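You operate a simulated robot arm through the tools that you are given. There is no shell and no other tool. Be economical: measure what you need, move in short steps, check, and stop when the job is done.

The job below is to be done with a simulated two-armed robot. You get a single attempt, and the scene is never put back.

JOB
Carry the top white arc to the blue fixture and wipe it.
Fine: close both latches once it lies there; then wipe the smudge off with the teal cloth and put the cloth back. What is to be rubbed or washed off counts as gone when no trace of it is left.

Only the result counts: the job must be done as asked and must still hold three seconds after the hand-in. Knocking over, shifting, dropping, spilling or breaking anything else fails it. Flat cloth is picked up by pressing the open fingertips on it (5 to 10 N) and closing them slowly along it; thin cloth reads only 2 to 8 mm in the jaws.

ROBOT AND FRAMES
Two 7-joint arms with fingered hands on one trunk, on a base that drives. Base frame: it is fixed to the floor where the robot stands at the start and does not move with it; the origin is under the middle of the robot, x ahead of it, y to its left, z up; the surface under the hand at the start is at about z = 784. Units: mm, rad, N and s.
The left shoulder is at the start at [81, 241, 1617], the right one opposite. With the tool pointing down near the work surface each hand reaches from about 100 to 900 mm from the robot's upright axis, wherever it stands, measured 20 degrees to its own side. Places, roughly: blue fixture [800, -1000, 800]; green latch on the blue fixture [600, -1100, 800]; orange latch on the blue fixture [900, -1100, 800]; purple cloth, teal cloth [750, -1000, 750]. Payload 4.9 kg a hand.
The TCP of each hand is the grasp point between the finger pads, 32 mm short of the fingertips. In the tool frame z runs along the fingers and y along their closing line. Largest opening 200 mm; the body of the gripper starts 89 mm behind the TCP. The gripper is a hand of 4 fingers: y runs from the thumb to the fingers, the wrist lies at [0, 0, -267] in the tool frame.
Orientation is that of the tool frame in the base frame, as [roll, pitch, yaw] about the fixed x, y, z axes, in that order (R = Rz(yaw) Ry(pitch) Rx(roll)). With the fingers straight down and closing along the base's y, the tool's x points along the base's -x, its y along +y and its z along -z.

CONTROLS
- The arms move only by the tool nudge_tool. It takes "left_commands", "right_commands" or both (then of equal length, played together; a hand with none holds still); each is a list of rows, each a list of 6 numbers: the shift along the base's x, y, z in cm, then the turn, a rotation vector about the base's x, y, z in rad. In form: [[dx, dy, dz, ax, ay, az], ...]. A call has 1 to 10 rows; each row is the pose to reach, as a shift and turn from the pose commanded when the call began. A row lasts 0.2 s, in which the tool goes at most 50 mm and 0.15 rad; a call with a longer step from one row to the next is refused whole. Where a pose cannot be reached the arm comes as near as it can. A force on the tool above 90 N (or 10 N above the force at the start of the call, whichever is more), or a blocked arm, ends the call early, and 0.2 s more pass. In this call time passes only in rows, and 0.2 s behind the last. It gives the time, the measured TCP pose, the force on the tool (base axes), the opening and the grip force at its end, in the units of the frame above (readings bear some noise), with the torque about the TCP (base axes, N m) and any sound that the robot's microphone picked up.
- Cameras (640 x 400 px; columns grow to the right, rows downward): "scene" is now at [93.2, -41.2, 1782.4]; the picture's right is [-0.57, -0.82, 0.00], its down [-0.57, 0.40, -0.72] and it looks along [0.59, -0.41, -0.70] (base axes); focal length 267 px, centre (320, 200). "left" rides on the left gripper at [-69, -69, -116] in its tool frame; the picture's right is [0.71, -0.71, 0.00], its down [0.54, 0.54, -0.64] and it looks along [0.45, 0.45, 0.77] (tool axes); focal length 226 px, centre (320, 200). "right" rides on the right gripper at [69, -69, -116] in its tool frame; the picture's right is [0.71, 0.71, 0.00], its down [-0.54, 0.54, -0.64] and it looks along [-0.45, 0.45, 0.77] (tool axes); focal length 226 px, centre (320, 200). There is no depth. A picture from a camera that has moved, and an enlarged one, comes with that camera's place and axes in the base frame and with its lens. The place of the scene camera against the robot may be out by one fixed shift of up to 12 mm in any direction.
- grab_frame(camera): a new picture of that camera. The clock stands still meanwhile.
- slide_trunk(by): slides the trunk up (or, below 0, down) by that many mm; the arms and the scene camera ride with it, the base frame stays. It gives what a move gives, with no picture.
- drive_base(legs): drives the robot by 1 to 6 legs, each [ahead, left, turn to the left] in mm, mm and rad, along the robot's own axes; the way and the turn of a leg run together, so that a leg with both is an arc; at most 1500 mm and 3.142 rad a leg. The arms and the cameras ride along, it lands a little off, and it stops where it bumps. It gives what a move gives.
- move_fingers(finger1, finger2, finger3, thumb_bend, hand): sets how far each is bent, from 0 (flat) to 1 (curled in); at 0.3 the hand is open as for a grip, at 0.7 the pads meet at the TCP. One left out holds its place. A second passes; each finger stops where it meets its share of the squeeze, and holds until it gets a number again. It is the only way to open and close the hand. It gives what a move gives, with no picture; readings hold the bend of each and the force on the fingers (four entries, about 0 where the hand has none), thumb and palm.
- head_to(pan, tilt): turns the head with the scene camera to pan (to the left, within 1.501 rad either way) and tilt (down, from -0.506 to 1.204), counted from straight ahead of the robot. It gives what a move gives.
- zoom(camera, box): a new picture of the part [left, top, right, bottom] of that camera's present view, enlarged. The clock stands still meanwhile.
- job_done(): hands the job in; it is judged then, once.

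Go step by step. Nothing tells you exact positions but the pictures and the camera data: compare them with the known pose of the tool, close in by small moves and look again before you grip or let go. The budget is 120 turns and 108 pictures, counting those below and the enlarged ones. Unless the task says otherwise, let go and move clear before handing in, and close with one line.

The tools are called after "Emit:" as a command line: name --argument value ..., lists and objects as JSON in quotes. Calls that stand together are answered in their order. nudge_tool: Moves the arms, as the interface text tells. Its arguments: {"type":"object","properties":{"left_commands":{"type":"array"},"right_commands":{"type":"array"}},"required":[]} The other tools are called the same way: slide_trunk (by) slides the trunk up or down; move_fingers (finger1, finger2, finger3, thumb_bend, hand) moves the fingers one by one; drive_base (legs) drives the base; head_to (pan, tilt) turns the head that bears the scene camera; grab_frame (camera) takes a picture; zoom (camera, box) takes an enlarged picture of a part of a camera's view; job_done () hands the job in.

At the start:

```text
time: 0.0
left_tool_pos: [681.4, -101.8, 1395.6]
left_ee_rot: [-3.141, 0.001, 3.141]
left_wrist_force: [-0.3, 1.0, 0.2]
left_torque: [-0.03, -0.04, 0.02]
left_grip_width: 199.9
left_grip_force: 0.2
left_shape: jaw
left_bend: [0.3, 0.3, 0.3, 0.3]
left_finger forces: [0.0, 0.0, 0.0, 0.1, 0.1, 0.1]
right_tool_pos: [503.5, -553.4, 1353.6]
right_ee_rot: [-3.141, 0.001, 3.141]
right_wrist_force: [0.1, 0.0, 0.7]
right_torque: [-0.01, 0.01, 0.03]
right_grip_width: 199.7
right_grip_force: 0.0
right_shape: jaw
right_bend: [0.3, 0.3, 0.3, 0.3]
right_finger forces: [0.0, 0.0, 0.0, 0.1, 0.0, 0.0]
trunk travel left (down, up): [-525.0, 315.0]
robot x, y, heading: [-1.2, 5.0, -0.002]
head pan, tilt: [-0.604, 0.771]
```

scene: 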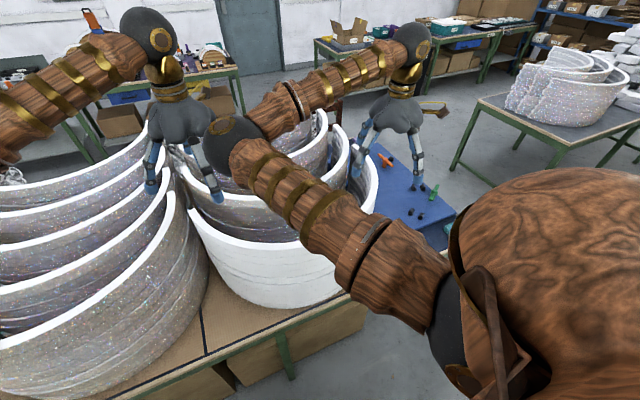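
right: 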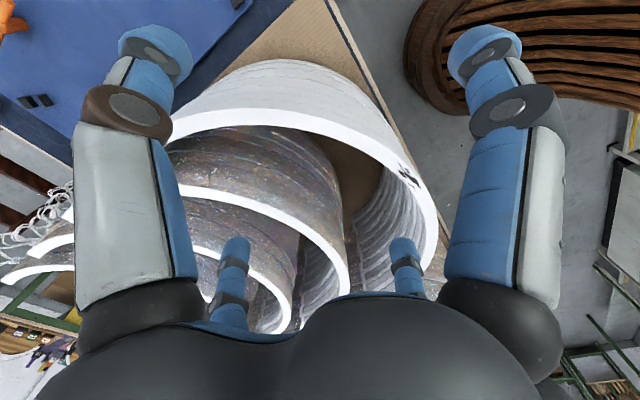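
left: 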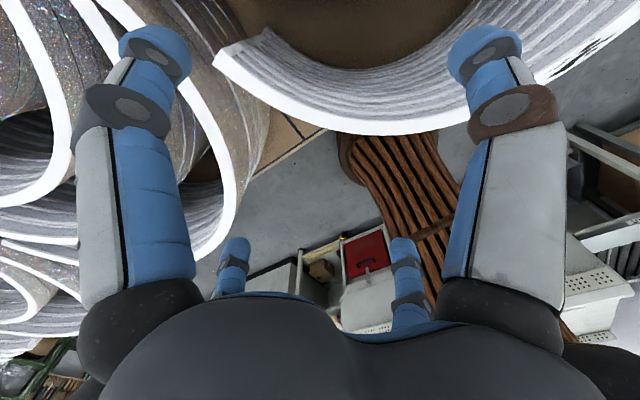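

I see stacks of arcs standing on a table, with a blue fixture table behind the right arm. I'll look around with the head before moving anything.

Emit:
head_to --pan -0.9 --tilt 0.6

Emit:
grab_frame --camera "scene"

Emit:
zoom --camera "right" --box '[0, 0, 450, 300]'

```text
time: 0.8
left_tool_pos: [680.2, -101.2, 1396.5]
left_ee_rot: [3.14, 0.001, 3.141]
left_wrist_force: [0.3, 0.6, 0.1]
left_torque: [0.01, 0.0, -0.02]
left_grip_width: 199.6
left_grip_force: 0.1
left_shape: jaw
left_bend: [0.3, 0.3, 0.3, 0.3]
left_finger forces: [0.0, 0.1, 0.0, 0.0, 0.0, 0.0]
right_tool_pos: [503.1, -553.7, 1354.2]
right_ee_rot: [-3.14, 0.001, 3.141]
right_wrist_force: [-1.4, -0.6, 0.6]
right_torque: [0.01, 0.01, 0.01]
right_grip_width: 199.9
right_grip_force: 0.1
right_shape: jaw
right_bend: [0.3, 0.3, 0.3, 0.3]
right_finger forces: [0.0, 0.1, 0.0, 0.0, 0.0, 0.0]
trunk travel left (down, up): [-525.0, 315.0]
robot x, y, heading: [-3.2, 1.1, 0.003]
head pan, tilt: [-0.901, 0.6]
```

```text
104 pictures are left
camera scene: at [80.6, -63.9, 1796.9], right [-0.78, -0.62, 0.0], down [-0.35, 0.44, -0.82], along [0.51, -0.65, -0.57], focal length 267 px, centre (320, 200)
```

scene: 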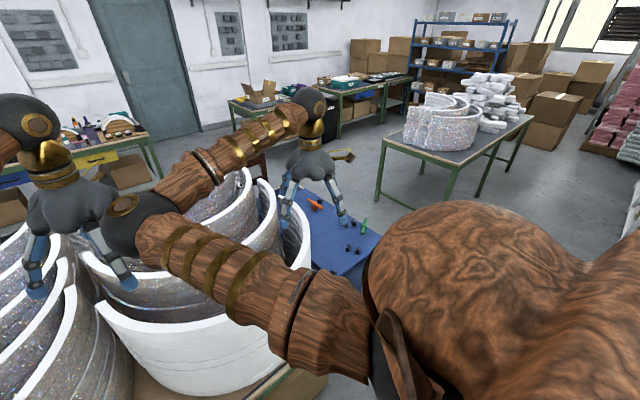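

```text
1.33 times, centred on (225, 150) of right
camera zoom: at [434.5, -624.2, 1469.8], right [-0.71, 0.71, 0.0], down [0.54, 0.54, 0.64], along [0.45, 0.45, -0.77], focal length 301 px, centre (447, 267)
```

zoom: 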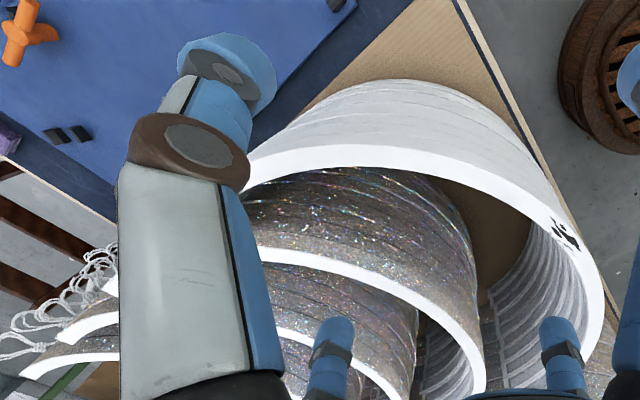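

The arms block the view, so I'll pull both back and up, away from the arcs, and look again.

Emit:
nudge_tool --right_commands '[[-3.5, -2, 2, 0, 0, 0], [-7, -4, 4, 0, 0, 0], [-10.5, -6, 6, 0, 0, 0], [-14, -8, 8, 0, 0, 0], [-17.5, -10, 10, 0, 0, 0], [-21, -12, 12, 0, 0, 0], [-24.5, -14, 14, 0, 0, 0], [-28, -16, 16, 0, 0, 0], [-30, -18, 18, 0, 0, 0], [-32, -20, 20, 0, 0, 0]]' --left_commands '[[-2, 4, 1, 0, 0, 0], [-4, 8, 2, 0, 0, 0], [-6, 12, 3, 0, 0, 0], [-8, 16, 4, 0, 0, 0], [-10, 20, 5, 0, 0, 0], [-13, 24, 6, 0, 0, 0], [-16, 28, 7, 0, 0, 0], [-19, 32, 8, 0, 0, 0], [-22, 36, 9, 0, 0, 0], [-25, 40, 10, 0, 0, 0]]'

Emit:
head_to --pan -0.6 --tilt 0.8

Emit:
grab_frame --camera "scene"

Emit:
grab_frame --camera "right"

Emit:
head_to --pan 0.2 --tilt 0.8

Emit:
grab_frame --camera "scene"

```text
refused: row 6 steps farther than a row can; nothing moved
```

```text
time: 1.6
left_tool_pos: [680.8, -102.8, 1396.2]
left_ee_rot: [-3.141, -0.001, -3.14]
left_wrist_force: [0.1, -0.8, 0.3]
left_torque: [-0.03, 0.03, -0.03]
left_grip_width: 200.2
left_grip_force: 0.0
left_shape: jaw
left_bend: [0.3, 0.3, 0.3, 0.3]
left_finger forces: [0.0, 0.1, 0.1, 0.0, 0.0, 0.0]
right_tool_pos: [502.9, -553.0, 1355.8]
right_ee_rot: [-3.14, 0.0, -3.141]
right_wrist_force: [-0.6, 0.5, 0.3]
right_torque: [-0.01, -0.02, 0.01]
right_grip_width: 199.7
right_grip_force: 0.0
right_shape: jaw
right_bend: [0.3, 0.3, 0.3, 0.3]
right_finger forces: [0.0, 0.0, 0.1, 0.1, 0.0, 0.1]
trunk travel left (down, up): [-525.0, 315.0]
robot x, y, heading: [-4.7, -1.3, 0.003]
head pan, tilt: [-0.6, 0.799]
```

```text
102 pictures are left
camera scene: at [92.3, -40.3, 1780.1], right [-0.57, -0.82, 0.0], down [-0.59, 0.41, -0.7], along [0.57, -0.39, -0.72], focal length 267 px, centre (320, 200)
```

scene: 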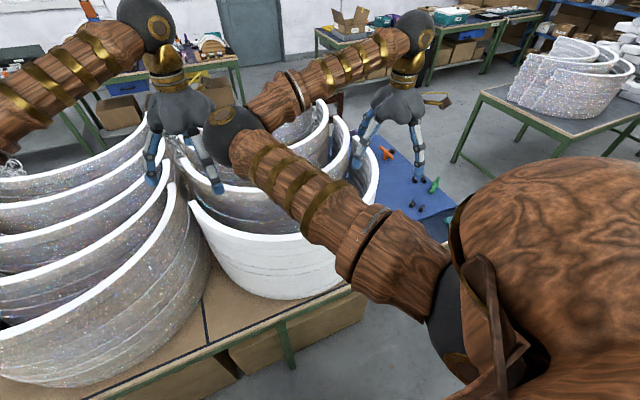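

```text
101 pictures are left
camera right: at [434.6, -624.1, 1469.8], right [-0.71, 0.71, 0.0], down [0.54, 0.54, 0.64], along [0.45, 0.45, -0.77], focal length 226 px, centre (320, 200)
```

right: 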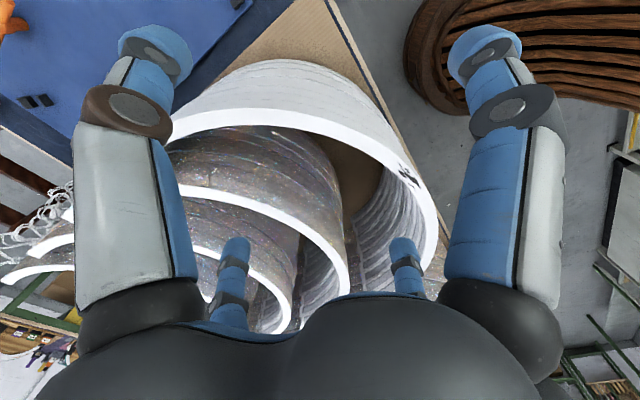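

```text
time: 2.7
left_tool_pos: [680.6, -101.8, 1395.2]
left_ee_rot: [3.141, 0.0, -3.14]
left_wrist_force: [0.0, 0.4, -0.2]
left_torque: [0.0, -0.02, -0.01]
left_grip_width: 199.7
left_grip_force: 0.1
left_shape: jaw
left_bend: [0.3, 0.3, 0.3, 0.3]
left_finger forces: [0.1, 0.0, 0.0, 0.0, 0.1, 0.0]
right_tool_pos: [503.3, -554.6, 1353.7]
right_ee_rot: [-3.141, 0.001, -3.141]
right_wrist_force: [-0.5, -0.5, 0.0]
right_torque: [0.01, 0.0, -0.01]
right_grip_width: 199.9
right_grip_force: 0.0
right_shape: jaw
right_bend: [0.3, 0.3, 0.3, 0.3]
right_finger forces: [0.1, 0.1, 0.0, 0.0, 0.0, 0.0]
trunk travel left (down, up): [-525.0, 315.0]
robot x, y, heading: [-0.3, 0.4, -0.005]
head pan, tilt: [0.201, 0.799]
```

```text
100 pictures are left
camera scene: at [104.8, 21.3, 1780.1], right [0.2, -0.98, 0.0], down [-0.7, -0.14, -0.7], along [0.68, 0.14, -0.72], focal length 267 px, centre (320, 200)
```

scene: 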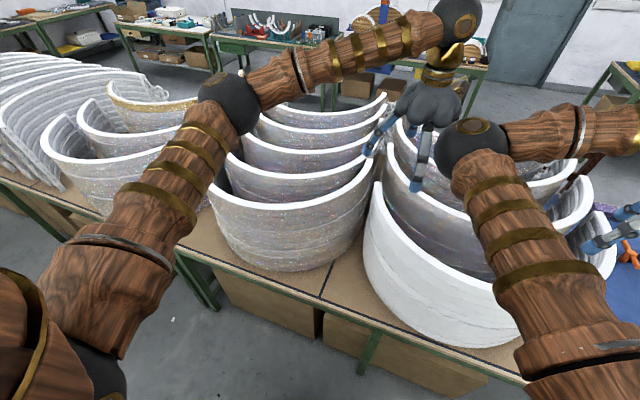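

The smudge triangulates to about [473, -395, 1178] on the white arc's rim. I'll zoom to see whether the white piece is one tall shell or a stack of layers.

Emit:
zoom --camera "scene" --box '[340, 120, 640, 380]'

Emit:
nudge_tool --right_commands '[[-3.5, -2, 2, 0, 0, 0], [-7, -4, 4, 0, 0, 0], [-10.5, -6, 6, 0, 0, 0], [-14, -8, 8, 0, 0, 0], [-17.5, -10, 10, 0, 0, 0], [-21, -12, 12, 0, 0, 0], [-24.5, -14, 14, 0, 0, 0], [-28, -16, 16, 0, 0, 0], [-30, -18, 18, 0, 0, 0], [-32, -20, 20, 0, 0, 0]]' --left_commands '[[-2, 4, 1, 0, 0, 0], [-4, 8, 2, 0, 0, 0], [-6, 12, 3, 0, 0, 0], [-8, 16, 4, 0, 0, 0], [-10, 20, 5, 0, 0, 0], [-12, 24, 6, 0, 0, 0], [-14, 28, 7, 0, 0, 0], [-16, 32, 8, 0, 0, 0], [-18, 36, 9, 0, 0, 0], [-20, 40, 10, 0, 0, 0]]'

Emit:
head_to --pan -0.6 --tilt 0.8

Emit:
grab_frame --camera "scene"

Emit:
grab_frame --camera "right"

```text
1.54 times, centred on (490, 250) of scene
camera zoom: at [104.8, 21.3, 1780.1], right [0.2, -0.98, 0.0], down [-0.7, -0.14, -0.7], along [0.68, 0.14, -0.72], focal length 411 px, centre (58, 123)
```

zoom: 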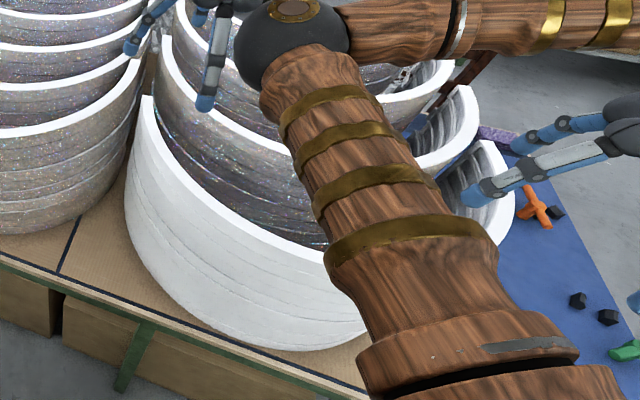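

```text
time: 4.9
left_tool_pos: [478.1, 298.1, 1498.4]
left_ee_rot: [-3.14, 0.002, 3.14]
left_wrist_force: [0.3, -0.1, 0.3]
left_torque: [0.01, -0.05, 0.02]
left_grip_width: 200.1
left_grip_force: 0.1
left_shape: jaw
left_bend: [0.3, 0.3, 0.3, 0.3]
left_finger forces: [0.0, 0.0, 0.0, 0.1, 0.0, 0.1]
right_tool_pos: [179.8, -753.5, 1556.2]
right_ee_rot: [3.142, 0.003, -3.14]
right_wrist_force: [0.5, 0.9, 0.0]
right_torque: [-0.02, -0.06, 0.0]
right_grip_width: 200.0
right_grip_force: 0.0
right_shape: jaw
right_bend: [0.3, 0.3, 0.3, 0.3]
right_finger forces: [0.0, 0.0, 0.0, 0.1, 0.0, 0.1]
trunk travel left (down, up): [-525.0, 315.0]
robot x, y, heading: [-0.0, 1.3, 0.004]
head pan, tilt: [0.201, 0.799]
```

```text
time: 6.1
left_tool_pos: [482.6, 297.9, 1498.2]
left_ee_rot: [3.141, -0.001, 3.141]
left_wrist_force: [-0.4, -0.4, 0.7]
left_torque: [0.01, 0.02, 0.0]
left_grip_width: 200.1
left_grip_force: 0.0
left_shape: jaw
left_bend: [0.3, 0.3, 0.3, 0.3]
left_finger forces: [0.1, 0.0, 0.0, 0.0, 0.0, 0.0]
right_tool_pos: [183.0, -754.4, 1554.5]
right_ee_rot: [3.14, 0.0, -3.141]
right_wrist_force: [0.0, -0.8, -0.2]
right_torque: [-0.04, 0.01, -0.01]
right_grip_width: 200.0
right_grip_force: 0.0
right_shape: jaw
right_bend: [0.3, 0.3, 0.3, 0.3]
right_finger forces: [0.0, 0.1, 0.1, 0.0, 0.1, 0.0]
trunk travel left (down, up): [-525.0, 315.0]
robot x, y, heading: [0.2, -4.6, 0.002]
head pan, tilt: [-0.6, 0.799]
```

```text
98 pictures are left
camera scene: at [92.4, -40.0, 1780.1], right [-0.56, -0.83, 0.0], down [-0.59, 0.4, -0.7], along [0.58, -0.39, -0.72], focal length 267 px, centre (320, 200)
```

scene: 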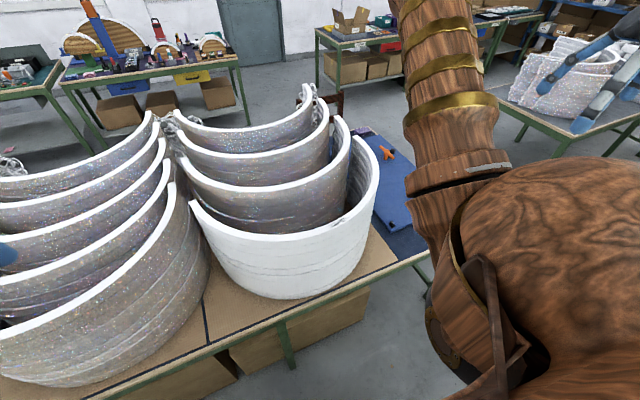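

```text
97 pictures are left
camera right: at [114.4, -824.2, 1669.7], right [-0.71, 0.71, 0.0], down [0.54, 0.54, 0.64], along [0.45, 0.45, -0.77], focal length 226 px, centre (320, 200)
```

right: 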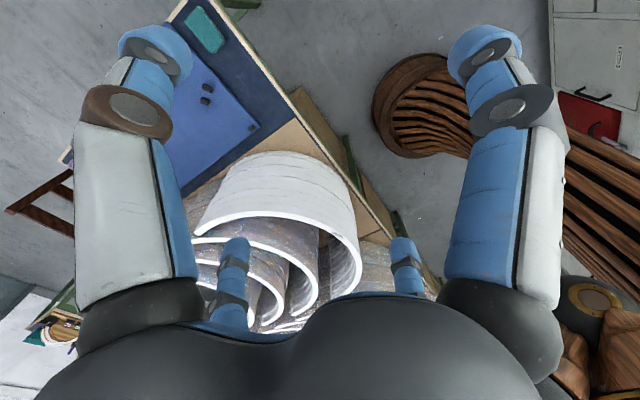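

The white arc is a tall standing shell (rim z≈1180, bench ≈784). The fixture lies further right on the same bench, so I'll drive right along the bench and look at it.

Emit:
drive_base --legs '[[-80, -600, 0]]'

Emit:
head_to --pan -0.3 --tilt 0.8

Emit:
grab_frame --camera "scene"

Emit:
grab_frame --camera "left"

```text
time: 9.5
left_tool_pos: [400.7, -310.9, 1498.0]
left_ee_rot: [-3.139, 0.0, -3.138]
left_wrist_force: [-0.2, -0.3, 0.9]
left_torque: [0.02, 0.01, 0.03]
left_grip_width: 199.7
left_grip_force: 0.1
left_shape: jaw
left_bend: [0.3, 0.3, 0.3, 0.3]
left_finger forces: [0.0, 0.0, 0.0, 0.1, 0.0, 0.1]
right_tool_pos: [106.2, -1362.8, 1555.2]
right_ee_rot: [-3.139, 0.0, -3.141]
right_wrist_force: [0.0, 0.4, 0.3]
right_torque: [-0.02, 0.02, -0.03]
right_grip_width: 200.0
right_grip_force: 0.1
right_shape: jaw
right_bend: [0.3, 0.3, 0.3, 0.3]
right_finger forces: [0.1, 0.1, 0.0, 0.0, 0.0, 0.0]
trunk travel left (down, up): [-525.0, 315.0]
robot x, y, heading: [-79.7, -607.7, 0.002]
head pan, tilt: [-0.6, 0.799]
```

```text
time: 10.3
left_tool_pos: [400.7, -312.1, 1498.5]
left_ee_rot: [3.141, 0.0, -3.138]
left_wrist_force: [0.4, -0.3, -0.4]
left_torque: [-0.01, 0.05, 0.0]
left_grip_width: 200.0
left_grip_force: 0.1
left_shape: jaw
left_bend: [0.3, 0.3, 0.3, 0.3]
left_finger forces: [0.0, 0.0, 0.0, 0.1, 0.0, 0.0]
right_tool_pos: [105.3, -1364.7, 1554.9]
right_ee_rot: [3.141, -0.001, -3.137]
right_wrist_force: [0.1, -1.1, 0.0]
right_torque: [0.03, -0.02, -0.04]
right_grip_width: 199.8
right_grip_force: 0.0
right_shape: jaw
right_bend: [0.3, 0.3, 0.3, 0.3]
right_finger forces: [0.0, 0.1, 0.0, 0.0, 0.0, 0.1]
trunk travel left (down, up): [-525.0, 315.0]
robot x, y, heading: [-78.1, -610.7, 0.001]
head pan, tilt: [-0.3, 0.799]
```

```text
96 pictures are left
camera scene: at [22.8, -629.7, 1780.1], right [-0.29, -0.96, 0.0], down [-0.69, 0.21, -0.7], along [0.67, -0.2, -0.72], focal length 267 px, centre (320, 200)
```

scene: 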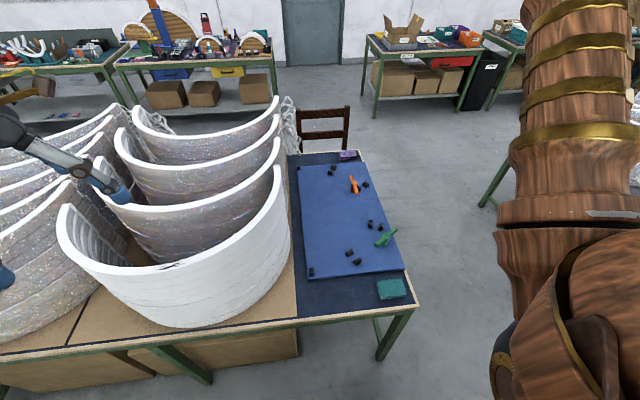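

```text
95 pictures are left
camera left: at [469.4, -380.6, 1613.8], right [-0.7, -0.71, 0.0], down [-0.54, 0.54, 0.64], along [-0.46, 0.45, -0.77], focal length 226 px, centre (320, 200)
```

left: 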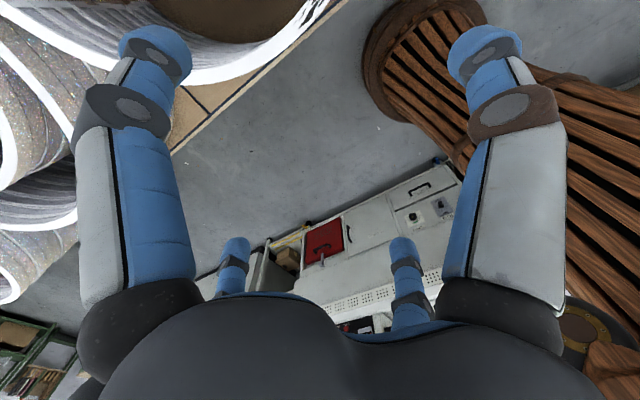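

Emit:
zoom --camera "scene" --box '[280, 140, 430, 310]'

Emit:
zoom --camera "scene" --box '[40, 90, 300, 340]'

```text
2.35 times, centred on (355, 225) of scene
camera zoom: at [22.8, -629.7, 1780.1], right [-0.29, -0.96, 0.0], down [-0.69, 0.21, -0.7], along [0.67, -0.2, -0.72], focal length 629 px, centre (238, 141)
```

zoom: 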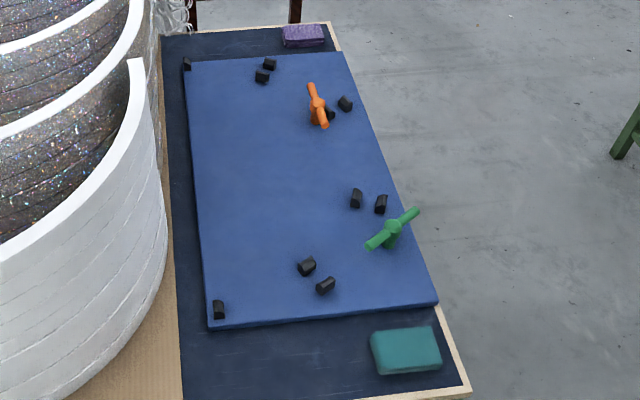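

```text
1.60 times, centred on (170, 215) of scene
camera zoom: at [22.8, -629.7, 1780.1], right [-0.29, -0.96, 0.0], down [-0.69, 0.21, -0.7], along [0.67, -0.2, -0.72], focal length 428 px, centre (560, 176)
```

zoom: 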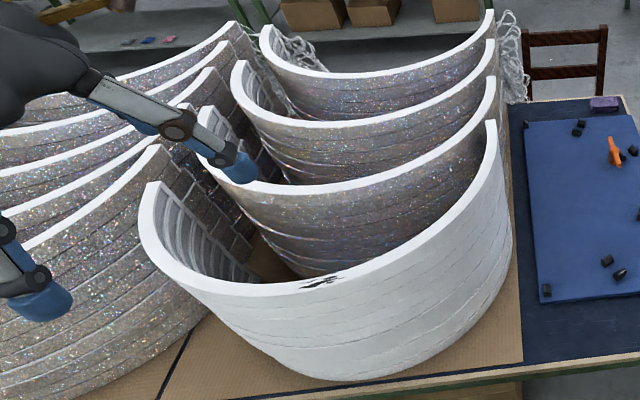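

The stack is made of flat arc layers, bulging toward the robot. Centre is near (785,-367), R≈330, top z≈1180, with the smudge at the apex. The fixture has peg pairs on an arc centred near (893,-805), bulging toward -y and turned about -9°. I'll pick the arc with both hands, so I centre the robot on the stack first.

Emit:
drive_base --legs '[[0, 244, 0]]'

Emit:
head_to --pan 0 --tilt 0.8

Emit:
grab_frame --camera "scene"

Emit:
zoom --camera "scene" --box '[130, 100, 530, 350]'

```text
time: 12.1
left_tool_pos: [400.4, -71.4, 1499.5]
left_ee_rot: [3.139, 0.0, -3.141]
left_wrist_force: [0.9, 0.0, -0.8]
left_torque: [0.04, 0.0, 0.03]
left_grip_width: 199.8
left_grip_force: 0.1
left_shape: jaw
left_bend: [0.3, 0.3, 0.3, 0.3]
left_finger forces: [0.0, 0.0, 0.1, 0.1, 0.0, 0.1]
right_tool_pos: [105.5, -1124.9, 1551.3]
right_ee_rot: [3.138, 0.001, -3.139]
right_wrist_force: [-0.6, 0.6, -0.9]
right_torque: [0.06, -0.03, -0.01]
right_grip_width: 200.1
right_grip_force: 0.0
right_shape: jaw
right_bend: [0.3, 0.3, 0.3, 0.3]
right_finger forces: [0.0, 0.0, 0.0, 0.1, 0.1, 0.1]
trunk travel left (down, up): [-525.0, 315.0]
robot x, y, heading: [-80.9, -366.2, 0.008]
head pan, tilt: [-0.3, 0.799]
```

```text
time: 12.9
left_tool_pos: [400.5, -67.4, 1498.3]
left_ee_rot: [-3.141, 0.0, -3.14]
left_wrist_force: [0.4, -0.2, 1.5]
left_torque: [-0.01, 0.0, 0.02]
left_grip_width: 199.9
left_grip_force: 0.0
left_shape: jaw
left_bend: [0.3, 0.3, 0.3, 0.3]
left_finger forces: [0.1, 0.0, 0.1, 0.0, 0.0, 0.0]
right_tool_pos: [104.3, -1119.4, 1554.9]
right_ee_rot: [3.141, -0.001, -3.141]
right_wrist_force: [-0.5, 0.2, 0.5]
right_torque: [0.0, 0.02, 0.01]
right_grip_width: 199.9
right_grip_force: 0.1
right_shape: jaw
right_bend: [0.3, 0.3, 0.3, 0.3]
right_finger forces: [0.1, 0.1, 0.0, 0.0, 0.0, 0.0]
trunk travel left (down, up): [-525.0, 315.0]
robot x, y, heading: [-82.3, -364.4, 0.0]
head pan, tilt: [0.0, 0.799]
```

```text
92 pictures are left
camera scene: at [25.6, -360.3, 1780.1], right [0.0, -1.0, 0.0], down [-0.72, 0.0, -0.7], along [0.7, 0.0, -0.72], focal length 267 px, centre (320, 200)
```

scene: 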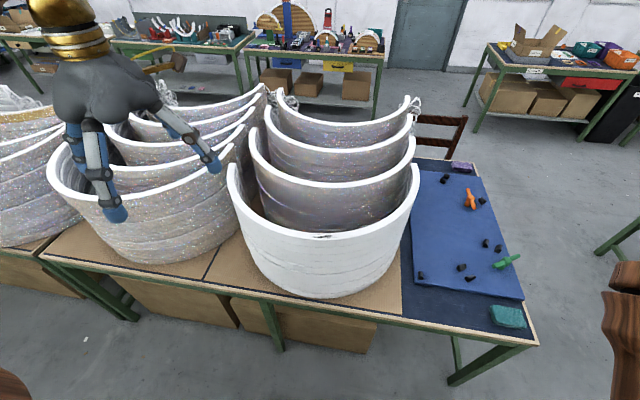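

```text
1.60 times, centred on (330, 225) of scene
camera zoom: at [25.6, -360.3, 1780.1], right [0.0, -1.0, 0.0], down [-0.72, 0.0, -0.7], along [0.7, 0.0, -0.72], focal length 428 px, centre (304, 160)
```

zoom: 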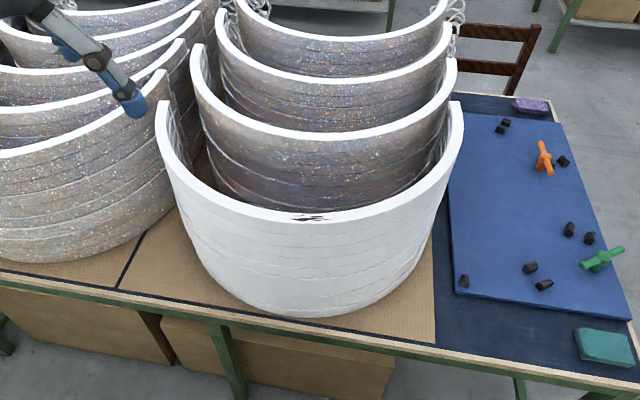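

Emit:
zoom --camera "scene" --box '[270, 225, 390, 300]'

Emit:
zoom --camera "scene" --box '[360, 150, 440, 200]'

```text
5.33 times, centred on (330, 262) of scene
camera zoom: at [25.6, -360.3, 1780.1], right [0.0, -1.0, 0.0], down [-0.72, 0.0, -0.7], along [0.7, 0.0, -0.72], focal length 1425 px, centre (267, -133)
```

zoom: 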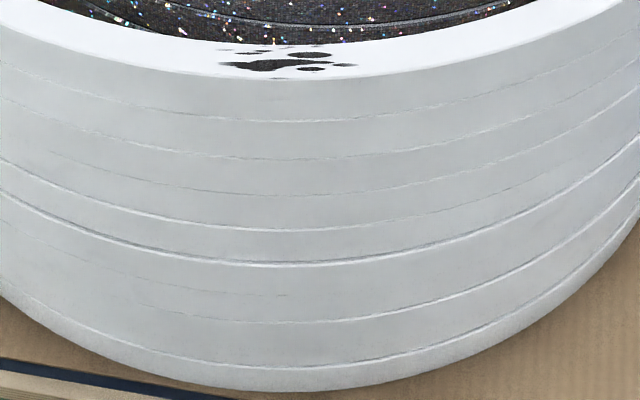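

```text
8.00 times, centred on (400, 175) of scene
camera zoom: at [25.6, -360.3, 1780.1], right [0.0, -1.0, 0.0], down [-0.72, 0.0, -0.7], along [0.7, 0.0, -0.72], focal length 2138 px, centre (-320, 400)
```

zoom: 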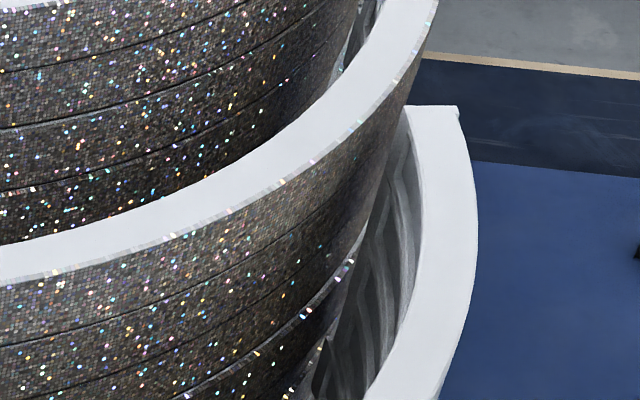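

Layers are about 38 mm tall and 28 mm wide, and the next nested arc leaves about 88 mm inside. I'll narrow both hands and bring them above the rim at ±50° from the apex, with the fingers closing radially.

Emit:
move_fingers --hand "left" --finger1 0.5 --finger2 0.5 --finger3 0.5 --thumb_bend 0.5

Emit:
move_fingers --hand "right" --finger1 0.5 --finger2 0.5 --finger3 0.5 --thumb_bend 0.5

Emit:
nudge_tool --left_commands '[[1.83, -0.64, -1.7, 0, 0, 0.07], [3.66, -1.28, -3.4, 0, 0, 0.14], [5.49, -1.92, -5.1, 0, 0, 0.21], [7.32, -2.56, -6.8, 0, 0, 0.28], [9.15, -3.2, -8.5, 0, 0, 0.35], [10.98, -3.84, -10.2, 0, 0, 0.42], [12.81, -4.48, -11.9, 0, 0, 0.49], [14.64, -5.12, -13.6, 0, 0, 0.56], [16.47, -5.76, -15.3, 0, 0, 0.63], [18.3, -6.4, -17, 0, 0, 0.698]]' --right_commands '[[3.2, 3.35, -1.5, 0, 0, -0.07], [6.4, 6.7, -3, 0, 0, -0.14], [9.6, 10.05, -4.5, 0, 0, -0.21], [12.8, 13.4, -6, 0, 0, -0.28], [16, 16.75, -7.5, 0, 0, -0.35], [19.2, 20.1, -9, 0, 0, -0.42], [22.4, 23.45, -10.5, 0, 0, -0.49], [25.6, 26.8, -12, 0, 0, -0.56], [28.8, 30.15, -13.5, 0, 0, -0.63], [32, 33.5, -15, 0, 0, -0.698]]'

Emit:
nudge_tool --right_commands '[[4, 4.2, -2, 0, 0, 0], [8, 8.4, -4, 0, 0, 0], [12, 12.6, -6, 0, 0, 0], [15.9, 16.9, -7.3, 0, 0, 0]]'

Emit:
grab_frame --camera "left"

Emit:
grab_frame --camera "right"

Emit:
grab_frame --camera "scene"

```text
time: 13.9
left_tool_pos: [400.7, -66.9, 1497.0]
left_ee_rot: [-3.14, 0.001, -3.138]
left_wrist_force: [-0.3, 0.0, 0.7]
left_torque: [0.0, 0.0, 0.04]
left_grip_width: 69.9
left_grip_force: 0.1
left_shape: fingers
left_bend: [0.5, 0.5, 0.5, 0.5]
left_finger forces: [0.1, 0.0, 0.0, 0.1, 0.0, 0.0]
right_tool_pos: [104.9, -1119.6, 1554.4]
right_ee_rot: [-3.141, 0.0, -3.141]
right_wrist_force: [0.1, -0.4, 0.2]
right_torque: [0.03, 0.03, -0.01]
right_grip_width: 199.6
right_grip_force: 0.0
right_shape: jaw
right_bend: [0.3, 0.3, 0.3, 0.3]
right_finger forces: [0.0, 0.0, 0.0, 0.0, 0.0, 0.1]
trunk travel left (down, up): [-525.0, 315.0]
robot x, y, heading: [-83.7, -365.2, 0.004]
head pan, tilt: [0.0, 0.799]
```

```text
time: 14.9
left_tool_pos: [401.0, -67.1, 1498.7]
left_ee_rot: [3.14, 0.0, -3.14]
left_wrist_force: [0.3, 0.2, 0.1]
left_torque: [0.01, 0.0, 0.03]
left_grip_width: 69.6
left_grip_force: 0.1
left_shape: fingers
left_bend: [0.5, 0.5, 0.5, 0.5]
left_finger forces: [0.1, 0.0, 0.1, 0.0, 0.0, 0.1]
right_tool_pos: [105.6, -1119.9, 1554.1]
right_ee_rot: [3.14, -0.001, -3.139]
right_wrist_force: [0.5, -0.3, 0.1]
right_torque: [0.01, -0.01, -0.01]
right_grip_width: 69.6
right_grip_force: 0.1
right_shape: fingers
right_bend: [0.5, 0.5, 0.5, 0.5]
right_finger forces: [0.0, 0.1, 0.1, 0.0, 0.0, 0.0]
trunk travel left (down, up): [-525.0, 315.0]
robot x, y, heading: [-82.5, -364.1, 0.004]
head pan, tilt: [0.0, 0.799]
```

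```text
time: 17.1
left_tool_pos: [584.5, -129.5, 1327.4]
left_ee_rot: [-3.141, -0.002, -2.44]
left_wrist_force: [0.4, -0.3, 0.6]
left_torque: [-0.05, 0.0, -0.02]
left_grip_width: 69.5
left_grip_force: 0.0
left_shape: fingers
left_bend: [0.5, 0.5, 0.5, 0.5]
left_finger forces: [0.1, 0.0, 0.0, 0.0, 0.0, 0.1]
right_tool_pos: [426.3, -782.4, 1404.0]
right_ee_rot: [-3.14, 0.002, 2.444]
right_wrist_force: [0.0, 0.7, -0.3]
right_torque: [-0.03, 0.02, 0.0]
right_grip_width: 69.6
right_grip_force: 0.0
right_shape: fingers
right_bend: [0.5, 0.5, 0.5, 0.5]
right_finger forces: [0.0, 0.0, 0.0, 0.0, 0.0, 0.0]
trunk travel left (down, up): [-525.0, 315.0]
robot x, y, heading: [-79.2, -364.8, 0.002]
head pan, tilt: [0.0, 0.799]
```

```text
refused: row 1 steps farther than a row can; nothing moved
```

```text
88 pictures are left
camera left: at [681.2, -137.6, 1442.6], right [-0.08, -1.0, 0.0], down [-0.76, 0.07, 0.64], along [-0.64, 0.05, -0.77], focal length 226 px, centre (320, 200)
```

left: 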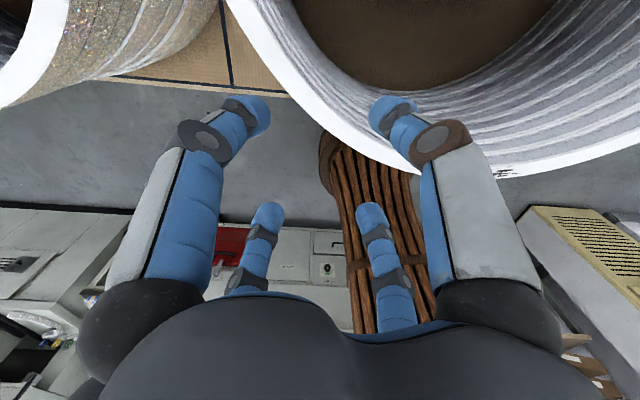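

```text
87 pictures are left
camera right: at [330.6, -792.8, 1519.3], right [-0.09, 1.0, 0.0], down [0.76, 0.07, 0.64], along [0.64, 0.06, -0.77], focal length 226 px, centre (320, 200)
```

right: 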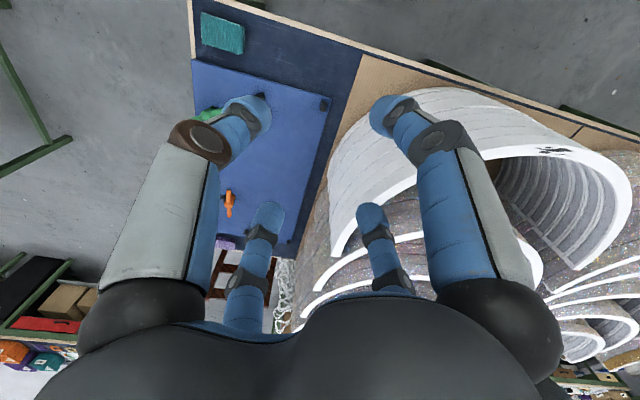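

```text
86 pictures are left
camera scene: at [27.8, -358.3, 1780.0], right [0.0, -1.0, 0.0], down [-0.72, 0.0, -0.7], along [0.7, 0.0, -0.72], focal length 267 px, centre (320, 200)
```

scene: 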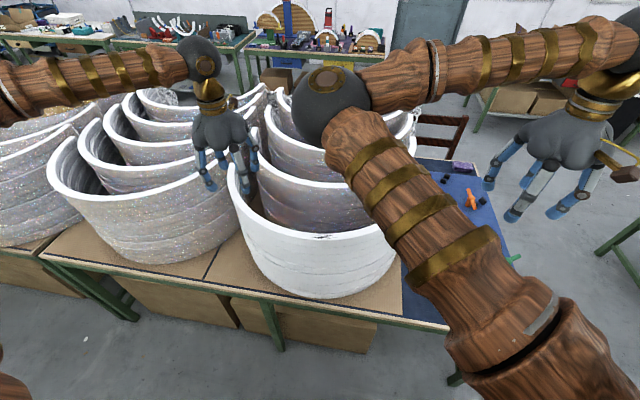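

The hand turns out to have four digits at the cardinal tool directions, so I need to know how they sit relative to the wall. I'll test by flattening finger1 and finger3 of the left hand, and bring the right hand the rest of the way.

Emit:
move_fingers --hand "left" --finger1 0.0 --finger3 0.3

Emit:
nudge_tool --right_commands '[[3, 3.2, -1.4, 0, 0, 0], [6, 6.4, -2.8, 0, 0, 0], [9, 9.6, -4.2, 0, 0, 0], [12, 12.8, -5.6, 0, 0, 0], [15.7, 15.8, -7, 0, 0, 0]]'

Emit:
grab_frame --camera "left"

Emit:
zoom --camera "scene" --box '[140, 80, 440, 270]'

```text
time: 18.1
left_tool_pos: [581.3, -131.3, 1328.2]
left_ee_rot: [-3.141, -0.001, -2.443]
left_wrist_force: [-0.2, 0.7, 0.1]
left_torque: [0.02, 0.01, 0.0]
left_grip_width: 139.9
left_grip_force: 0.1
left_shape: fingers
left_bend: [0.01, 0.5, 0.3, 0.5]
left_finger forces: [0.0, 0.1, 0.0, 0.0, 0.1, 0.0]
right_tool_pos: [424.6, -786.0, 1404.6]
right_ee_rot: [-3.141, 0.001, 2.444]
right_wrist_force: [0.3, 0.3, 0.9]
right_torque: [0.01, -0.02, -0.02]
right_grip_width: 69.5
right_grip_force: 0.1
right_shape: fingers
right_bend: [0.5, 0.5, 0.5, 0.5]
right_finger forces: [0.0, 0.0, 0.0, 0.0, 0.1, 0.0]
trunk travel left (down, up): [-525.0, 315.0]
robot x, y, heading: [-78.2, -364.9, 0.002]
head pan, tilt: [0.0, 0.799]
```

```text
time: 19.3
left_tool_pos: [583.3, -128.2, 1326.4]
left_ee_rot: [3.141, -0.002, -2.441]
left_wrist_force: [-0.4, -0.1, -0.2]
left_torque: [-0.01, 0.01, 0.02]
left_grip_width: 139.7
left_grip_force: 0.1
left_shape: fingers
left_bend: [0.01, 0.5, 0.3, 0.5]
left_finger forces: [0.1, 0.0, 0.0, 0.0, 0.0, 0.0]
right_tool_pos: [584.8, -624.5, 1334.3]
right_ee_rot: [-3.139, 0.001, 2.446]
right_wrist_force: [-0.4, -0.1, -0.5]
right_torque: [-0.02, 0.02, -0.01]
right_grip_width: 69.6
right_grip_force: 0.1
right_shape: fingers
right_bend: [0.5, 0.5, 0.5, 0.5]
right_finger forces: [0.0, 0.0, 0.0, 0.0, 0.0, 0.0]
trunk travel left (down, up): [-525.0, 315.0]
robot x, y, heading: [-81.7, -365.1, -0.001]
head pan, tilt: [0.0, 0.799]
```

```text
85 pictures are left
camera left: at [680.6, -137.5, 1442.8], right [-0.08, -1.0, 0.0], down [-0.76, 0.07, 0.64], along [-0.64, 0.05, -0.77], focal length 226 px, centre (320, 200)
```

left: 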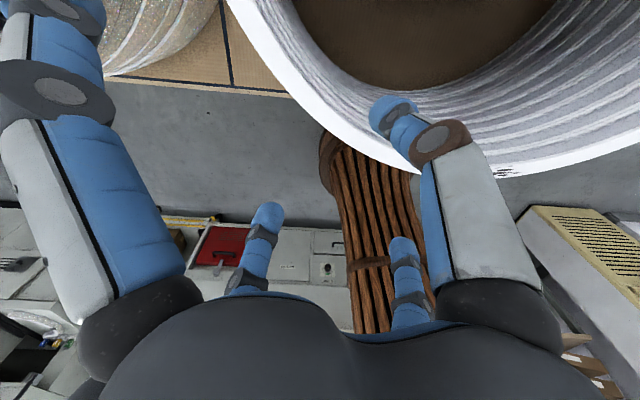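

```text
2.11 times, centred on (290, 175) of scene
camera zoom: at [27.5, -358.2, 1780.0], right [0.0, -1.0, 0.0], down [-0.72, 0.0, -0.7], along [0.7, 0.0, -0.72], focal length 562 px, centre (383, 253)
```

zoom: 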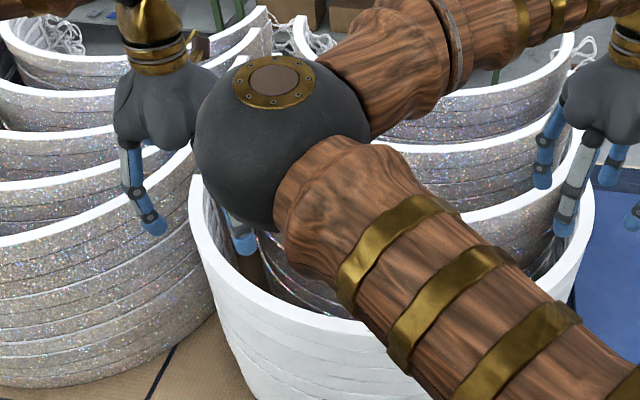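

Finger1/finger3 lie along the wall, and flattened they clear it, so thumb + finger2 will make a radial pinch. I'll set both hands that way and zoom on the smudge from both hand cameras to fix the rim height.

Emit:
move_fingers --hand "left" --finger1 0.0 --finger3 0.0

Emit:
move_fingers --hand "right" --finger1 0.0 --finger3 0.0

Emit:
zoom --camera "left" --box '[440, 100, 640, 225]'

Emit:
grab_frame --camera "right"

```text
time: 20.3
left_tool_pos: [582.7, -130.4, 1328.4]
left_ee_rot: [3.14, -0.001, -2.441]
left_wrist_force: [0.0, -0.1, 0.8]
left_torque: [0.02, -0.01, 0.03]
left_grip_width: 139.8
left_grip_force: 0.0
left_shape: fingers
left_bend: [0.01, 0.5, 0.01, 0.5]
left_finger forces: [0.1, 0.0, 0.1, 0.1, 0.0, 0.0]
right_tool_pos: [581.9, -626.1, 1335.4]
right_ee_rot: [3.141, 0.001, 2.446]
right_wrist_force: [0.3, 0.1, 0.6]
right_torque: [0.0, -0.01, -0.01]
right_grip_width: 69.5
right_grip_force: 0.1
right_shape: fingers
right_bend: [0.5, 0.5, 0.5, 0.5]
right_finger forces: [0.0, 0.1, 0.1, 0.0, 0.0, 0.0]
trunk travel left (down, up): [-525.0, 315.0]
robot x, y, heading: [-82.1, -366.5, 0.003]
head pan, tilt: [0.0, 0.799]
```

```text
time: 21.3
left_tool_pos: [582.6, -130.4, 1327.4]
left_ee_rot: [-3.142, -0.001, -2.443]
left_wrist_force: [-0.2, 0.5, 0.5]
left_torque: [-0.02, 0.01, -0.01]
left_grip_width: 139.8
left_grip_force: 0.1
left_shape: fingers
left_bend: [0.01, 0.5, 0.01, 0.5]
left_finger forces: [0.0, 0.0, 0.0, 0.0, 0.0, 0.0]
right_tool_pos: [584.1, -626.3, 1335.0]
right_ee_rot: [3.14, 0.0, 2.444]
right_wrist_force: [0.1, -0.6, 0.0]
right_torque: [0.02, 0.03, -0.02]
right_grip_width: 139.5
right_grip_force: 0.1
right_shape: fingers
right_bend: [0.01, 0.5, 0.01, 0.5]
right_finger forces: [0.0, 0.1, 0.1, 0.0, 0.1, 0.1]
trunk travel left (down, up): [-525.0, 315.0]
robot x, y, heading: [-81.1, -367.4, 0.004]
head pan, tilt: [0.0, 0.799]
```

```text
3.20 times, centred on (540, 162) of left
camera zoom: at [679.3, -138.6, 1443.8], right [-0.08, -1.0, 0.0], down [-0.76, 0.07, 0.64], along [-0.64, 0.05, -0.77], focal length 723 px, centre (-384, 320)
```

zoom: 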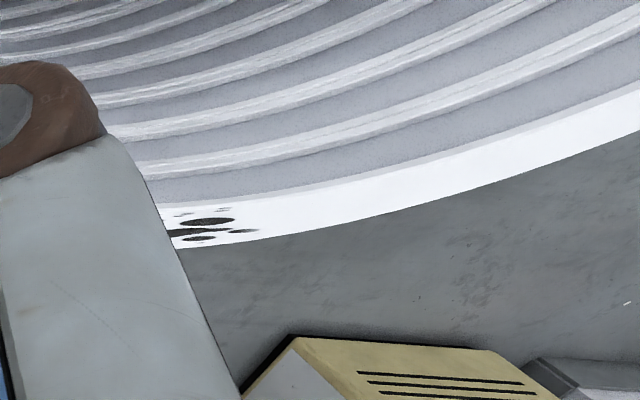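

```text
82 pictures are left
camera right: at [486.3, -635.8, 1449.7], right [-0.09, 1.0, 0.0], down [0.76, 0.07, 0.64], along [0.64, 0.06, -0.77], focal length 226 px, centre (320, 200)
```

right: 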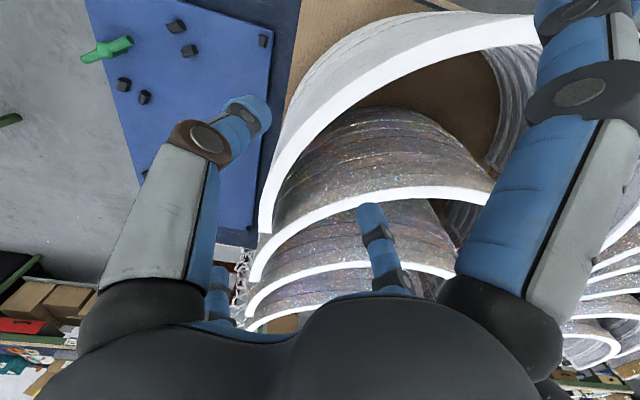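

Visual estimates put the rim at z≈1165–1180, which isn't precise enough. I'll probe it gently with the right hand's closed fingertips.

Emit:
move_fingers --hand "right" --finger2 0.7 --thumb_bend 0.7

Emit:
nudge_tool --right_commands '[[0, 0.2, -2.5, 0, 0, 0], [0, 0.4, -5, 0, 0, 0], [0, 0.6, -7.5, 0, 0, 0], [0, 0.8, -9.5, 0, 0, 0], [0, 0.8, -10.5, 0, 0, 0], [0, 0.8, -11, 0, 0, 0]]'

Emit:
grab_frame --camera "right"

```text
time: 22.3
left_tool_pos: [582.2, -130.4, 1327.8]
left_ee_rot: [-3.141, 0.001, -2.441]
left_wrist_force: [-0.7, -0.7, 0.7]
left_torque: [-0.03, 0.02, 0.0]
left_grip_width: 139.7
left_grip_force: 0.0
left_shape: fingers
left_bend: [0.01, 0.5, 0.01, 0.5]
left_finger forces: [0.0, 0.0, 0.0, 0.1, 0.0, 0.1]
right_tool_pos: [583.3, -625.9, 1336.4]
right_ee_rot: [-3.141, 0.0, 2.445]
right_wrist_force: [-0.3, 0.2, 0.8]
right_torque: [0.03, 0.01, 0.0]
right_grip_width: 126.5
right_grip_force: 0.1
right_shape: fingers
right_bend: [0.01, 0.7, 0.01, 0.7]
right_finger forces: [0.0, 0.0, 0.0, 0.0, 0.0, 0.0]
trunk travel left (down, up): [-525.0, 315.0]
robot x, y, heading: [-80.2, -361.8, 0.003]
head pan, tilt: [0.0, 0.799]
```

```text
time: 23.7
left_tool_pos: [582.9, -130.7, 1328.2]
left_ee_rot: [3.141, 0.0, -2.443]
left_wrist_force: [-0.4, 0.8, 0.2]
left_torque: [-0.02, 0.02, -0.02]
left_grip_width: 139.5
left_grip_force: 0.0
left_shape: fingers
left_bend: [0.01, 0.5, 0.01, 0.5]
left_finger forces: [0.0, 0.0, 0.0, 0.1, 0.0, 0.0]
right_tool_pos: [581.5, -618.0, 1224.8]
right_ee_rot: [3.141, 0.0, 2.446]
right_wrist_force: [-0.1, -0.3, -0.3]
right_torque: [0.0, -0.03, 0.0]
right_grip_width: 126.6
right_grip_force: 0.1
right_shape: fingers
right_bend: [0.01, 0.7, 0.01, 0.7]
right_finger forces: [0.1, 0.0, 0.0, 0.0, 0.0, 0.1]
trunk travel left (down, up): [-525.0, 315.0]
robot x, y, heading: [-79.7, -365.3, 0.0]
head pan, tilt: [0.0, 0.799]
```

```text
81 pictures are left
camera right: at [484.3, -627.7, 1339.9], right [-0.09, 1.0, 0.0], down [0.76, 0.07, 0.64], along [0.64, 0.06, -0.77], focal length 226 px, centre (320, 200)
```

right: 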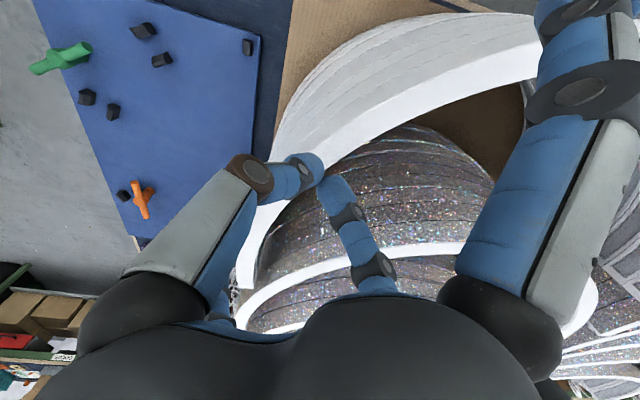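

Emit:
nudge_tool --right_commands '[[0, 0, -0.3, 0, 0, 0], [0, 0, -0.6, 0, 0, 0], [0, 0, -0.8, 0, 0, 0]]'

Emit:
nudge_tool --right_commands '[[0, 0, -0.3, 0, 0, 0], [0, 0, -0.5, 0, 0, 0]]'

Emit:
nudge_tool --right_commands '[[0, 0, -0.2, 0, 0, 0], [0, 0, -0.4, 0, 0, 0]]'

Emit:
grab_frame --camera "right"

```text
time: 24.5
left_tool_pos: [582.5, -130.3, 1327.8]
left_ee_rot: [-3.141, 0.001, -2.441]
left_wrist_force: [0.3, -0.3, 1.4]
left_torque: [-0.03, -0.01, 0.01]
left_grip_width: 139.6
left_grip_force: 0.1
left_shape: fingers
left_bend: [0.01, 0.5, 0.01, 0.5]
left_finger forces: [0.0, 0.0, 0.1, 0.0, 0.0, 0.0]
right_tool_pos: [581.9, -618.1, 1216.4]
right_ee_rot: [-3.14, 0.0, 2.445]
right_wrist_force: [-0.7, 0.7, 0.8]
right_torque: [0.01, 0.02, 0.01]
right_grip_width: 126.3
right_grip_force: 0.1
right_shape: fingers
right_bend: [0.01, 0.7, 0.01, 0.7]
right_finger forces: [0.0, 0.1, 0.0, 0.0, 0.0, 0.0]
trunk travel left (down, up): [-525.0, 315.0]
robot x, y, heading: [-78.2, -368.9, 0.008]
head pan, tilt: [0.0, 0.799]
```

```text
time: 25.1
left_tool_pos: [582.6, -131.5, 1328.0]
left_ee_rot: [3.141, 0.0, -2.442]
left_wrist_force: [-0.1, 0.8, 0.0]
left_torque: [0.0, -0.02, 0.02]
left_grip_width: 139.7
left_grip_force: 0.1
left_shape: fingers
left_bend: [0.01, 0.5, 0.01, 0.5]
left_finger forces: [0.0, 0.0, 0.0, 0.1, 0.1, 0.0]
right_tool_pos: [580.8, -619.6, 1211.2]
right_ee_rot: [-3.141, 0.0, 2.445]
right_wrist_force: [-0.2, 0.3, 0.5]
right_torque: [0.0, -0.01, 0.02]
right_grip_width: 126.5
right_grip_force: 0.1
right_shape: fingers
right_bend: [0.01, 0.7, 0.01, 0.7]
right_finger forces: [0.0, 0.0, 0.0, 0.0, 0.0, 0.1]
trunk travel left (down, up): [-525.0, 315.0]
robot x, y, heading: [-80.2, -365.8, 0.002]
head pan, tilt: [0.0, 0.799]
```

```text
time: 25.7
left_tool_pos: [582.4, -130.2, 1327.5]
left_ee_rot: [3.141, 0.001, -2.442]
left_wrist_force: [0.5, -0.4, -0.6]
left_torque: [-0.03, 0.0, -0.04]
left_grip_width: 139.8
left_grip_force: 0.1
left_shape: fingers
left_bend: [0.01, 0.5, 0.01, 0.5]
left_finger forces: [0.0, 0.0, 0.0, 0.0, 0.0, 0.1]
right_tool_pos: [581.9, -620.5, 1208.0]
right_ee_rot: [3.14, 0.001, 2.445]
right_wrist_force: [-0.5, -0.2, 0.6]
right_torque: [0.0, 0.01, 0.04]
right_grip_width: 126.5
right_grip_force: 0.1
right_shape: fingers
right_bend: [0.01, 0.7, 0.01, 0.7]
right_finger forces: [0.0, 0.1, 0.0, 0.0, 0.0, 0.0]
trunk travel left (down, up): [-525.0, 315.0]
robot x, y, heading: [-80.8, -366.4, -0.002]
head pan, tilt: [0.0, 0.799]
```

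```text
80 pictures are left
camera right: at [484.8, -629.1, 1322.7], right [-0.09, 1.0, 0.0], down [0.76, 0.07, 0.64], along [0.64, 0.06, -0.77], focal length 226 px, centre (320, 200)
```

right: 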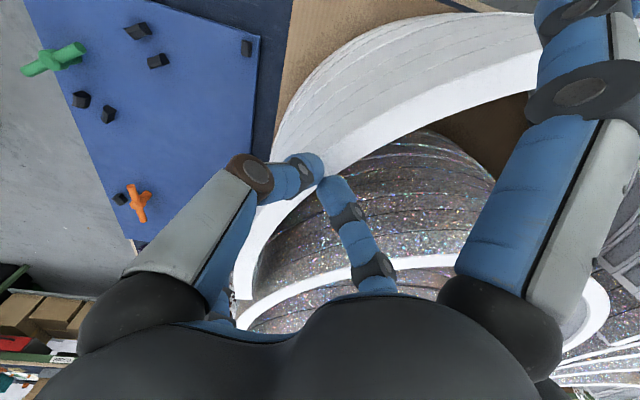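

Emit:
nudge_tool --right_commands '[[0, 0, -0.2, 0, 0, 0], [0, 0, -0.4, 0, 0, 0]]'

Emit:
nudge_tool --right_commands '[[0, 0, -0.2, 0, 0, 0], [0, 0, -0.4, 0, 0, 0]]'

Emit:
zoom --camera "right" --box '[220, 100, 420, 240]'

```text
time: 26.3
left_tool_pos: [583.8, -131.4, 1327.4]
left_ee_rot: [-3.142, 0.0, -2.442]
left_wrist_force: [-0.5, 0.5, -0.2]
left_torque: [-0.01, 0.01, 0.0]
left_grip_width: 139.8
left_grip_force: 0.0
left_shape: fingers
left_bend: [0.01, 0.5, 0.01, 0.5]
left_finger forces: [0.0, 0.0, 0.0, 0.0, 0.0, 0.0]
right_tool_pos: [582.0, -618.6, 1204.0]
right_ee_rot: [-3.141, 0.0, 2.446]
right_wrist_force: [-0.4, -0.4, -0.4]
right_torque: [-0.02, 0.0, 0.01]
right_grip_width: 126.7
right_grip_force: 0.0
right_shape: fingers
right_bend: [0.01, 0.7, 0.01, 0.7]
right_finger forces: [0.0, 0.1, 0.0, 0.0, 0.0, 0.0]
trunk travel left (down, up): [-525.0, 315.0]
robot x, y, heading: [-81.6, -364.4, 0.004]
head pan, tilt: [0.0, 0.799]
```

```text
time: 26.9
left_tool_pos: [582.3, -130.6, 1328.1]
left_ee_rot: [-3.14, 0.0, -2.442]
left_wrist_force: [0.1, -0.7, 1.2]
left_torque: [-0.01, -0.02, 0.02]
left_grip_width: 139.6
left_grip_force: 0.1
left_shape: fingers
left_bend: [0.01, 0.5, 0.01, 0.5]
left_finger forces: [0.0, 0.0, 0.0, 0.1, 0.0, 0.0]
right_tool_pos: [582.1, -618.4, 1199.7]
right_ee_rot: [-3.141, 0.0, 2.447]
right_wrist_force: [0.3, -0.2, 1.1]
right_torque: [0.03, -0.03, 0.0]
right_grip_width: 126.5
right_grip_force: 1.1
right_shape: fingers
right_bend: [0.01, 0.7, 0.01, 0.7]
right_finger forces: [0.0, 1.9, 0.0, 0.1, 0.0, 0.0]
trunk travel left (down, up): [-525.0, 315.0]
robot x, y, heading: [-81.1, -367.5, 0.001]
head pan, tilt: [0.0, 0.799]
```

```text
2.86 times, centred on (320, 170) of right
camera zoom: at [484.7, -628.6, 1315.3], right [-0.09, 1.0, 0.0], down [0.76, 0.07, 0.64], along [0.64, 0.06, -0.77], focal length 646 px, centre (320, 286)
```

zoom: 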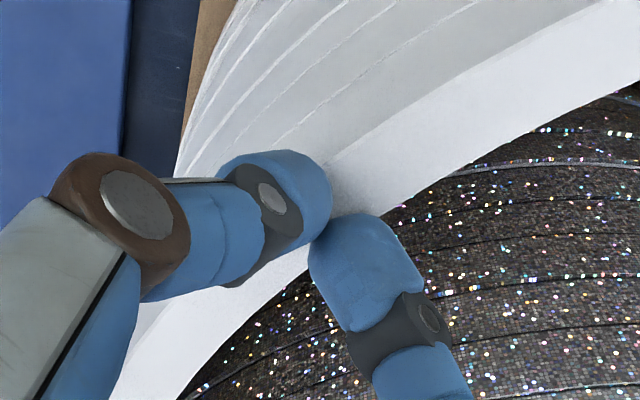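

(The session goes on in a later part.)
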